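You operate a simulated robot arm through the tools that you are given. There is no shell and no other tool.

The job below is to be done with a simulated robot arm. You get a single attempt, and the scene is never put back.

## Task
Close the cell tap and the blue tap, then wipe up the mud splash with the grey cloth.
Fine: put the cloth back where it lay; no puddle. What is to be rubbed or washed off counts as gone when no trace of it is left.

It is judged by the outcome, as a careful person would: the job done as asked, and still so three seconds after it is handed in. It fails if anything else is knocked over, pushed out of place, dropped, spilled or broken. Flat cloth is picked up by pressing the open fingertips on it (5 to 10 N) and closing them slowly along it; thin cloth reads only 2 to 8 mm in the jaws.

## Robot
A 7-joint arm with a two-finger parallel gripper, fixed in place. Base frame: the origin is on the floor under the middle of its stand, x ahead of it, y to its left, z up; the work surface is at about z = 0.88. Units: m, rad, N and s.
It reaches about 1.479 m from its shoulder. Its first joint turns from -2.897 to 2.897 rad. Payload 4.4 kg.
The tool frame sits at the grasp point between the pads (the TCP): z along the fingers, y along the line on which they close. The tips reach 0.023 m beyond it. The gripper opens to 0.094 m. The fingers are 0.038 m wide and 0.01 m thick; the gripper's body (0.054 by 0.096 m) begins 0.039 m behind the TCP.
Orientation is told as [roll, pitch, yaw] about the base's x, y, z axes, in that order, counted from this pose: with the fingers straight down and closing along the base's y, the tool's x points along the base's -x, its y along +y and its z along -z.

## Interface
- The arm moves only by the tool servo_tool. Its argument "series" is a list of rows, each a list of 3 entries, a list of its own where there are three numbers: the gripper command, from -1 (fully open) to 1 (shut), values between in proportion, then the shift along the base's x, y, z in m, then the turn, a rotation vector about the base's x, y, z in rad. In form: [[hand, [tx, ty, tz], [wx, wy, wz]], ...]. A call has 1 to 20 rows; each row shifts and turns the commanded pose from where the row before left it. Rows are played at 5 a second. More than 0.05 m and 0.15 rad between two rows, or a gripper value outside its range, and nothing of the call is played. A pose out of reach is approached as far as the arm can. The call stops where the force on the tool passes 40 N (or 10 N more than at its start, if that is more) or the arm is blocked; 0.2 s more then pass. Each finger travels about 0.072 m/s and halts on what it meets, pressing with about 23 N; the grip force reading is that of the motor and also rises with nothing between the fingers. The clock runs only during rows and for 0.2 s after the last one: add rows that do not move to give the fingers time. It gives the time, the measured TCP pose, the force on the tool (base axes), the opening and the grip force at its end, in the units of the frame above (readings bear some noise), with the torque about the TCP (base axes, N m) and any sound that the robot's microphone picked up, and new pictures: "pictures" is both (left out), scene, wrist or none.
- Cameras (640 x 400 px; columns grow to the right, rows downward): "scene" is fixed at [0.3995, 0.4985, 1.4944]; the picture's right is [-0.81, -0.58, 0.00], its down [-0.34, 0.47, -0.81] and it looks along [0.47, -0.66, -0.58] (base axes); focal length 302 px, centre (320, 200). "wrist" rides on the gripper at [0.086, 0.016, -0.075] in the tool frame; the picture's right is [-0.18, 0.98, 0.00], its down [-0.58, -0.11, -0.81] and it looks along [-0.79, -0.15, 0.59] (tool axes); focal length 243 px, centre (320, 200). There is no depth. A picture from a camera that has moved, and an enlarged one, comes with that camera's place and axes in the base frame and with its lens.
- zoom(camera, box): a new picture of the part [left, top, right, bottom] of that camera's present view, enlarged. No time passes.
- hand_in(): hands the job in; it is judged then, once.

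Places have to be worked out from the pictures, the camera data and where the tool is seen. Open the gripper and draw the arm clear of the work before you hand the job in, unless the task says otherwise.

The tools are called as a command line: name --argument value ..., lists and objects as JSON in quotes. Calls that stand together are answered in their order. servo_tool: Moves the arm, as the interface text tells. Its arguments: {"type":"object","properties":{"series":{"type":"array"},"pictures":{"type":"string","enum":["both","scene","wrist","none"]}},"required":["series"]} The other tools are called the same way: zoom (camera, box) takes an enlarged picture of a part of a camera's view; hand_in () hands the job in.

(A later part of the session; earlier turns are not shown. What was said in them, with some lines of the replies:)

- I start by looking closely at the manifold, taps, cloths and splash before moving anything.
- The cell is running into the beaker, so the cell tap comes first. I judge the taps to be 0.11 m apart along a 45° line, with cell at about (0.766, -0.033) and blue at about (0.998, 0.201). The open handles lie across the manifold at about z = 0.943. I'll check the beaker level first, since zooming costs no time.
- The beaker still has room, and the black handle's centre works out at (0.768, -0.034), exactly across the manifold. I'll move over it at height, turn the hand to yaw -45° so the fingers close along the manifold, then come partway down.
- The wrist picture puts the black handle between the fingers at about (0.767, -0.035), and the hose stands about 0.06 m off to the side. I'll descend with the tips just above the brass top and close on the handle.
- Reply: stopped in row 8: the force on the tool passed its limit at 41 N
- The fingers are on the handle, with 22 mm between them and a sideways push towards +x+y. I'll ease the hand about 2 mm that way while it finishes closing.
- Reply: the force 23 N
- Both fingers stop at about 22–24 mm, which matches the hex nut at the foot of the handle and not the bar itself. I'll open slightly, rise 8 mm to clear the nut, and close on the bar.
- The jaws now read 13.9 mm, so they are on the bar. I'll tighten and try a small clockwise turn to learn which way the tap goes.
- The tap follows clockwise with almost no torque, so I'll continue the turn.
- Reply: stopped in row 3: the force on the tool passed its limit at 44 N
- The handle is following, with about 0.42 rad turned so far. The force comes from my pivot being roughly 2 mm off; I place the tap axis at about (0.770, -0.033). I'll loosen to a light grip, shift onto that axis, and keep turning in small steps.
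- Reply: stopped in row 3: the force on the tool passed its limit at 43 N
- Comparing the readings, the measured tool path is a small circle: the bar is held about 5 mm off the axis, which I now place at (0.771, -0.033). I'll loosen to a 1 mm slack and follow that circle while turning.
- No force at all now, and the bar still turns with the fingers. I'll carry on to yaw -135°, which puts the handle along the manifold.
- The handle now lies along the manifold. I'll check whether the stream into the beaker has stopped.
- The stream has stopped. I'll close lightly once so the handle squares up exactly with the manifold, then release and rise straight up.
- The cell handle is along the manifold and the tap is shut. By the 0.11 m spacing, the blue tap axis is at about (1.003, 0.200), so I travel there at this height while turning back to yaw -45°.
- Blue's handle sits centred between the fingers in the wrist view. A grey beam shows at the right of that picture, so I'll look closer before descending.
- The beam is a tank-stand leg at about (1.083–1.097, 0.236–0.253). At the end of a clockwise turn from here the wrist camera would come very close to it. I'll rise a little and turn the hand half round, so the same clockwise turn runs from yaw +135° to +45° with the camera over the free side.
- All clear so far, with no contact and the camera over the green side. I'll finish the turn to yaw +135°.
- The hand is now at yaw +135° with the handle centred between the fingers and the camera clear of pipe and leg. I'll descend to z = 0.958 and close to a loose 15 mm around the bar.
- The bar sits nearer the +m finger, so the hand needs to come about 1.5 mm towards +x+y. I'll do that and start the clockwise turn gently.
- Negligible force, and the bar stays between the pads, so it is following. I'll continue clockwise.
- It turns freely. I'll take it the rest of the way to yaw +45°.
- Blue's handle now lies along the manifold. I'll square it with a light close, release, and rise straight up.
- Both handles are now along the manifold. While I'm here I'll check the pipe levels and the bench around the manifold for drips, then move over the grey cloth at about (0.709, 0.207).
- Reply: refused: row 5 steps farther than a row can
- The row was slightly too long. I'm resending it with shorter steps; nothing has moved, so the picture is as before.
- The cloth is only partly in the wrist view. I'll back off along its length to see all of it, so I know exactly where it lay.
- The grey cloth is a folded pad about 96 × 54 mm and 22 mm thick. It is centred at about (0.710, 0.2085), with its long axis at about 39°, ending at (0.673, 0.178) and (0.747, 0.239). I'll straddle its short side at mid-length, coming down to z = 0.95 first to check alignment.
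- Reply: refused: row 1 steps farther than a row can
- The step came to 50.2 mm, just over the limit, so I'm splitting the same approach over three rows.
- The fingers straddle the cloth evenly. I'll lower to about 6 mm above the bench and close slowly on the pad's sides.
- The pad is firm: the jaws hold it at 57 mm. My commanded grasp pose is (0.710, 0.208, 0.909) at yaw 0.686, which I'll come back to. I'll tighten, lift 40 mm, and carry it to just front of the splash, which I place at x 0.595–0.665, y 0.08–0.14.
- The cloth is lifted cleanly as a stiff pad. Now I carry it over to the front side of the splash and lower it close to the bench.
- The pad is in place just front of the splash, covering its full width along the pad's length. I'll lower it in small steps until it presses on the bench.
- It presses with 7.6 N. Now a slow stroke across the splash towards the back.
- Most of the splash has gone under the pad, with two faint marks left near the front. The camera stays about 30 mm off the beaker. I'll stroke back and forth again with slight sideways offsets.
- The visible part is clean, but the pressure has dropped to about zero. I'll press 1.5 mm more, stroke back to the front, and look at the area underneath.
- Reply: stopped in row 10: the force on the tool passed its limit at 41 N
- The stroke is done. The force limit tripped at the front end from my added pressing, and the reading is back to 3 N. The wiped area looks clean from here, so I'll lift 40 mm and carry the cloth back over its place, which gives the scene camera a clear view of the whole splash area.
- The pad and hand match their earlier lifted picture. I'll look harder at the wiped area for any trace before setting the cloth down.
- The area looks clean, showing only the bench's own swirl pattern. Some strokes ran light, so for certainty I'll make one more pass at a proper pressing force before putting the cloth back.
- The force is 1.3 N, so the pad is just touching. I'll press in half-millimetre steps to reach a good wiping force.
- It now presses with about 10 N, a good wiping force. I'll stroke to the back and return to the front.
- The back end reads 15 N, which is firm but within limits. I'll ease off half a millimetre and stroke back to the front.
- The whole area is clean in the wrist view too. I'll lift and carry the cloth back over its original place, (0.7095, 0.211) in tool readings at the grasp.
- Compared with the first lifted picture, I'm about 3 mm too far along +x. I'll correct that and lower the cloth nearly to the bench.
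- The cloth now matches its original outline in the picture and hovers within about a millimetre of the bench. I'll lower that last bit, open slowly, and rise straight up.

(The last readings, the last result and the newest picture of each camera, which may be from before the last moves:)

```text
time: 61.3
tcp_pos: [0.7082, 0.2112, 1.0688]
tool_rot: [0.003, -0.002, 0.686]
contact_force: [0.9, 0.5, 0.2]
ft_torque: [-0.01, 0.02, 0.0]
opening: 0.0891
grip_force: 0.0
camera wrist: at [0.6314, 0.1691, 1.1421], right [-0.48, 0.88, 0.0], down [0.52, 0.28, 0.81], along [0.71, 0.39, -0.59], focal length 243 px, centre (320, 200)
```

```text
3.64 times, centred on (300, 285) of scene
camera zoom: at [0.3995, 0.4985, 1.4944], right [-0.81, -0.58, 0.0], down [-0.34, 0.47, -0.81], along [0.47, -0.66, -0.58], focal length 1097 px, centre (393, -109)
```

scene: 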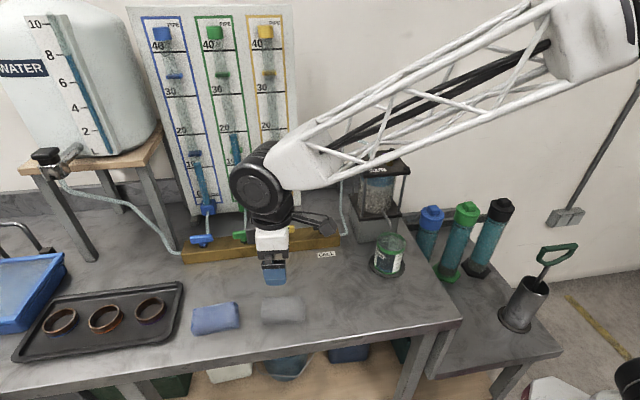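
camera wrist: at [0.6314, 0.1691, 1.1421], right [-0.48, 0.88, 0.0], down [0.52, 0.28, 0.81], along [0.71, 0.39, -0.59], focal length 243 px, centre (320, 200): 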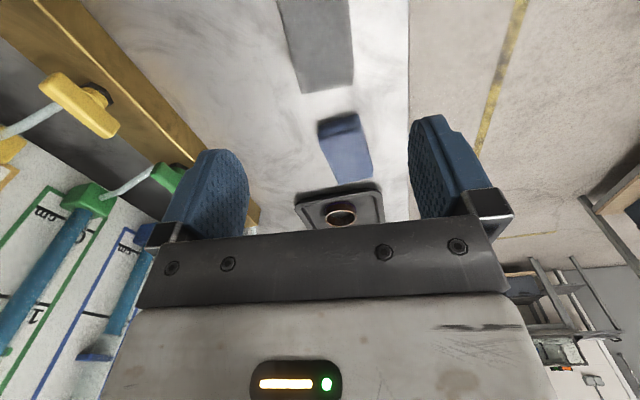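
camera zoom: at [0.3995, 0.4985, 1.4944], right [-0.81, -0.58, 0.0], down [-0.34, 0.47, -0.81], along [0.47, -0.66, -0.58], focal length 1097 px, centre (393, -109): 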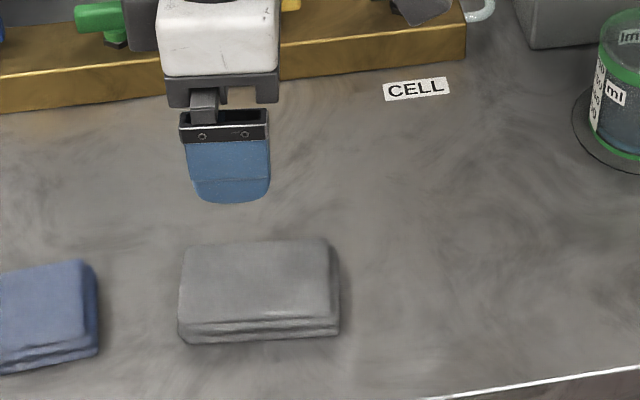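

The cloth lies where it was, within 1–2 mm of its original outline. I'll rise and back off so the wrist camera can inspect the wiped area, the taps and the beaker.

servo_tool --series '[[-0.9, [0, 0, 0.05], [0, 0, 0]], [-0.9, [0, 0, 0.05], [0, 0, 0]], [-0.9, [-0.037, -0.032, 0], [0, 0, 0]], [-0.9, [-0.037, -0.032, 0], [0, 0, 0]], [-0.9, [-0.037, -0.032, 0], [0, 0, 0]], [-0.9, [-0.037, -0.032, 0], [0, 0, 0]], [-0.9, [0, -0.02, 0], [0, 0, 0]], [-0.9, [0, 0, 0], [0, 0, 0]]]'

zoom --camera "wrist" --box '[160, 0, 480, 200]'

zoom --camera "scene" --box '[170, 130, 350, 270]'

zoom --camera "scene" --box '[340, 190, 430, 290]'

```text
time: 63.1
tcp_pos: [0.561, 0.0619, 1.1683]
tool_rot: [0.004, -0.002, 0.686]
contact_force: [0.4, 0.7, 0.2]
ft_torque: [-0.02, -0.05, 0.0]
opening: 0.0893
grip_force: 0.0
camera wrist: at [0.484, 0.0197, 1.2436], right [-0.48, 0.88, 0.0], down [0.52, 0.28, 0.81], along [0.71, 0.39, -0.59], focal length 243 px, centre (320, 200)
```

scene: 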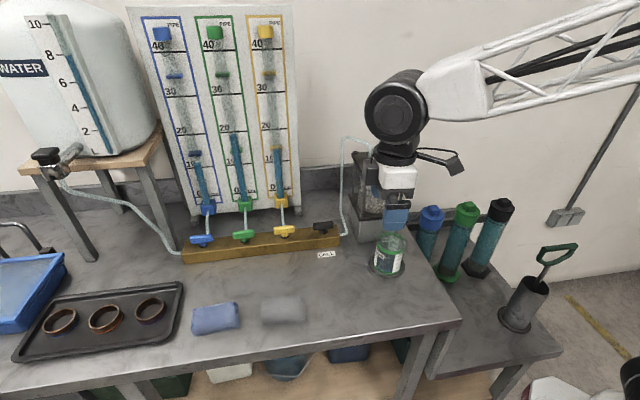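
wrist: 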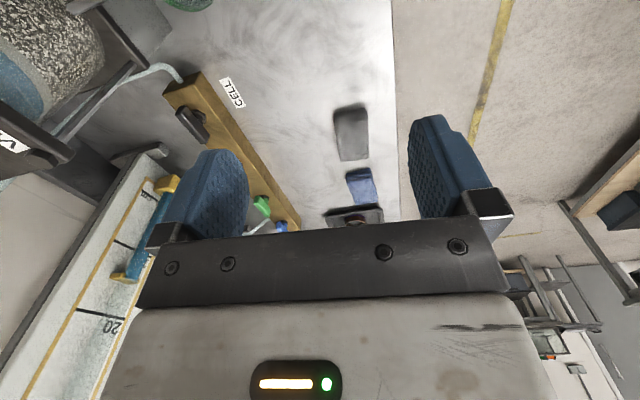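

```text
2.00 times, centred on (320, 100) of wrist
camera zoom: at [0.484, 0.0197, 1.2436], right [-0.48, 0.88, 0.0], down [0.52, 0.28, 0.81], along [0.71, 0.39, -0.59], focal length 485 px, centre (320, 400)
```

zoom: 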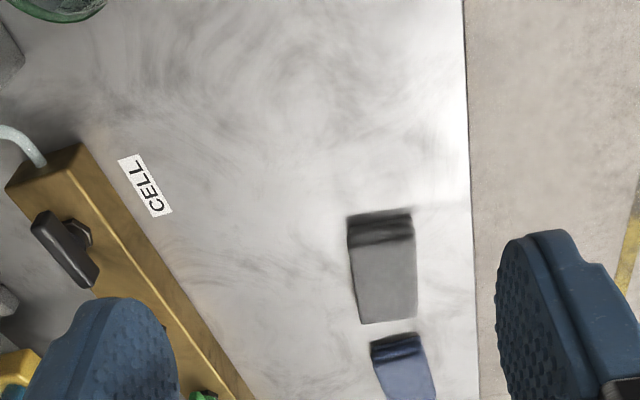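

```text
2.86 times, centred on (260, 200) of scene
camera zoom: at [0.3995, 0.4985, 1.4944], right [-0.81, -0.58, 0.0], down [-0.34, 0.47, -0.81], along [0.47, -0.66, -0.58], focal length 862 px, centre (491, 200)
```

zoom: 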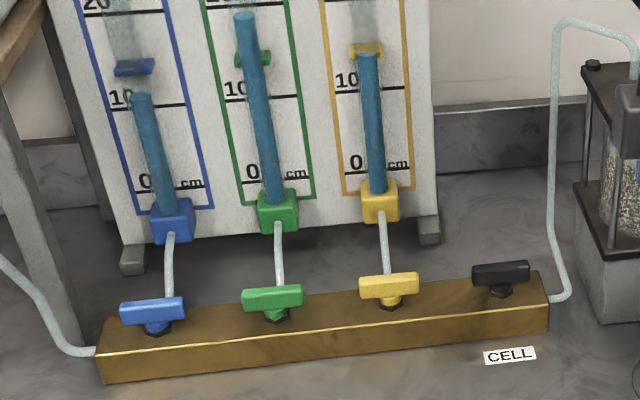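

```text
4.00 times, centred on (385, 240) of scene
camera zoom: at [0.3995, 0.4985, 1.4944], right [-0.81, -0.58, 0.0], down [-0.34, 0.47, -0.81], along [0.47, -0.66, -0.58], focal length 1207 px, centre (60, 40)
```

zoom: 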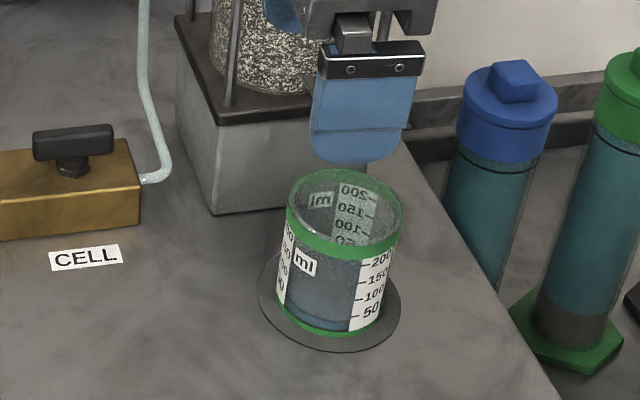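

The splash area is clean, all four tap handles lie along the manifold, the beaker is dry-rimmed at about 50 ml, and no stream is running. I'll raise the arm well clear before handing in.

servo_tool --series '[[-0.9, [0, 0, 0.04], [0, 0, 0]], [-0.9, [0, 0, 0.04], [0, 0, 0]], [-0.9, [0, 0, 0.04], [0, 0, 0]], [-0.9, [-0.03, -0.02, 0.02], [0, 0, 0]], [-0.9, [-0.03, -0.02, 0], [0, 0, 0]], [-0.9, [-0.03, -0.02, 0], [0, 0, 0]], [-0.9, [0, 0, 0], [0, 0, 0]], [-0.9, [0, 0, 0], [0, 0, 0]]]'

zoom --camera "scene" --box '[180, 240, 420, 350]'

```text
time: 64.9
tcp_pos: [0.4708, 0.0037, 1.3073]
tool_rot: [0.004, -0.002, 0.684]
contact_force: [-0.2, -0.5, 0.3]
ft_torque: [0.0, -0.01, 0.04]
opening: 0.0891
grip_force: 0.0
camera wrist: at [0.3944, -0.0388, 1.3826], right [-0.48, 0.88, 0.0], down [0.52, 0.28, 0.81], along [0.71, 0.39, -0.59], focal length 243 px, centre (320, 200)
```

scene: 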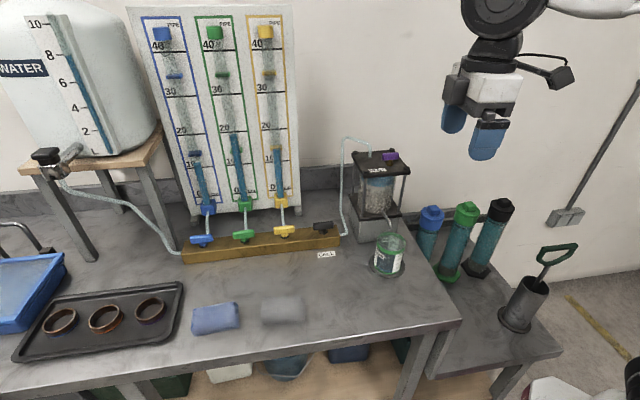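
wrist: 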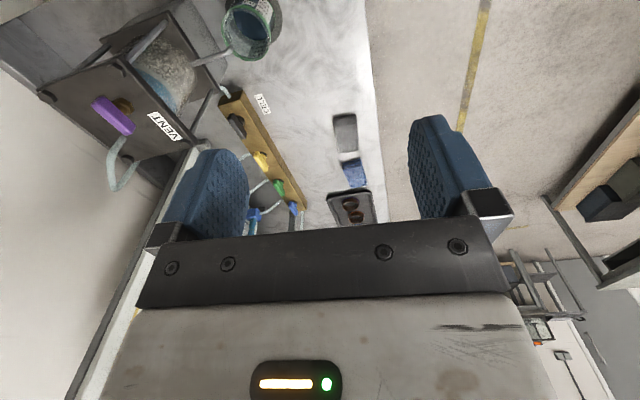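

```text
2.67 times, centred on (300, 295) of scene
camera zoom: at [0.3995, 0.4985, 1.4944], right [-0.81, -0.58, 0.0], down [-0.34, 0.47, -0.81], along [0.47, -0.66, -0.58], focal length 805 px, centre (373, -53)
```

zoom: 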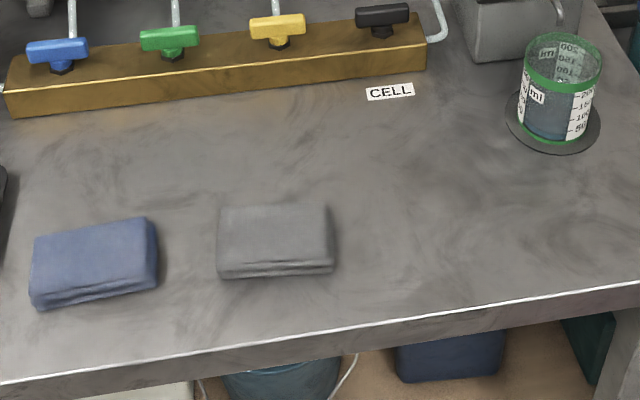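

The cloth lies on its original outline, the bench is clean and dry, both taps are shut, and the arm is clear with the gripper open. Handing in.

hand_in

```text
The job is handed in.
```

I closed both taps, wiped up the mud splash with the grey cloth, and handed the job in. I don't have the judge's result.

- **Cell tap:** shut, with its handle turned along the manifold. The stream into the beaker stopped and the level stayed at about 50 ml.
- **Blue tap:** shut, with its handle turned along the manifold like the green and yellow ones. The blue pipe's level had dropped by a few centimetres while the cell was still draining.
- **Mud splash:** I made six strokes over it in all. Close-up views from both cameras showed no trace left, only the bench's own swirl pattern.
- **Grey cloth:** back in its original place, within about 3 mm by the pictures.
- **Bench:** I saw no puddle, and nothing was knocked over or moved out of place. The arm is raised clear with the gripper open.

The force limit stopped the arm four times: three while working the cell tap and once while pressing the cloth. I saw no damage from any of them.
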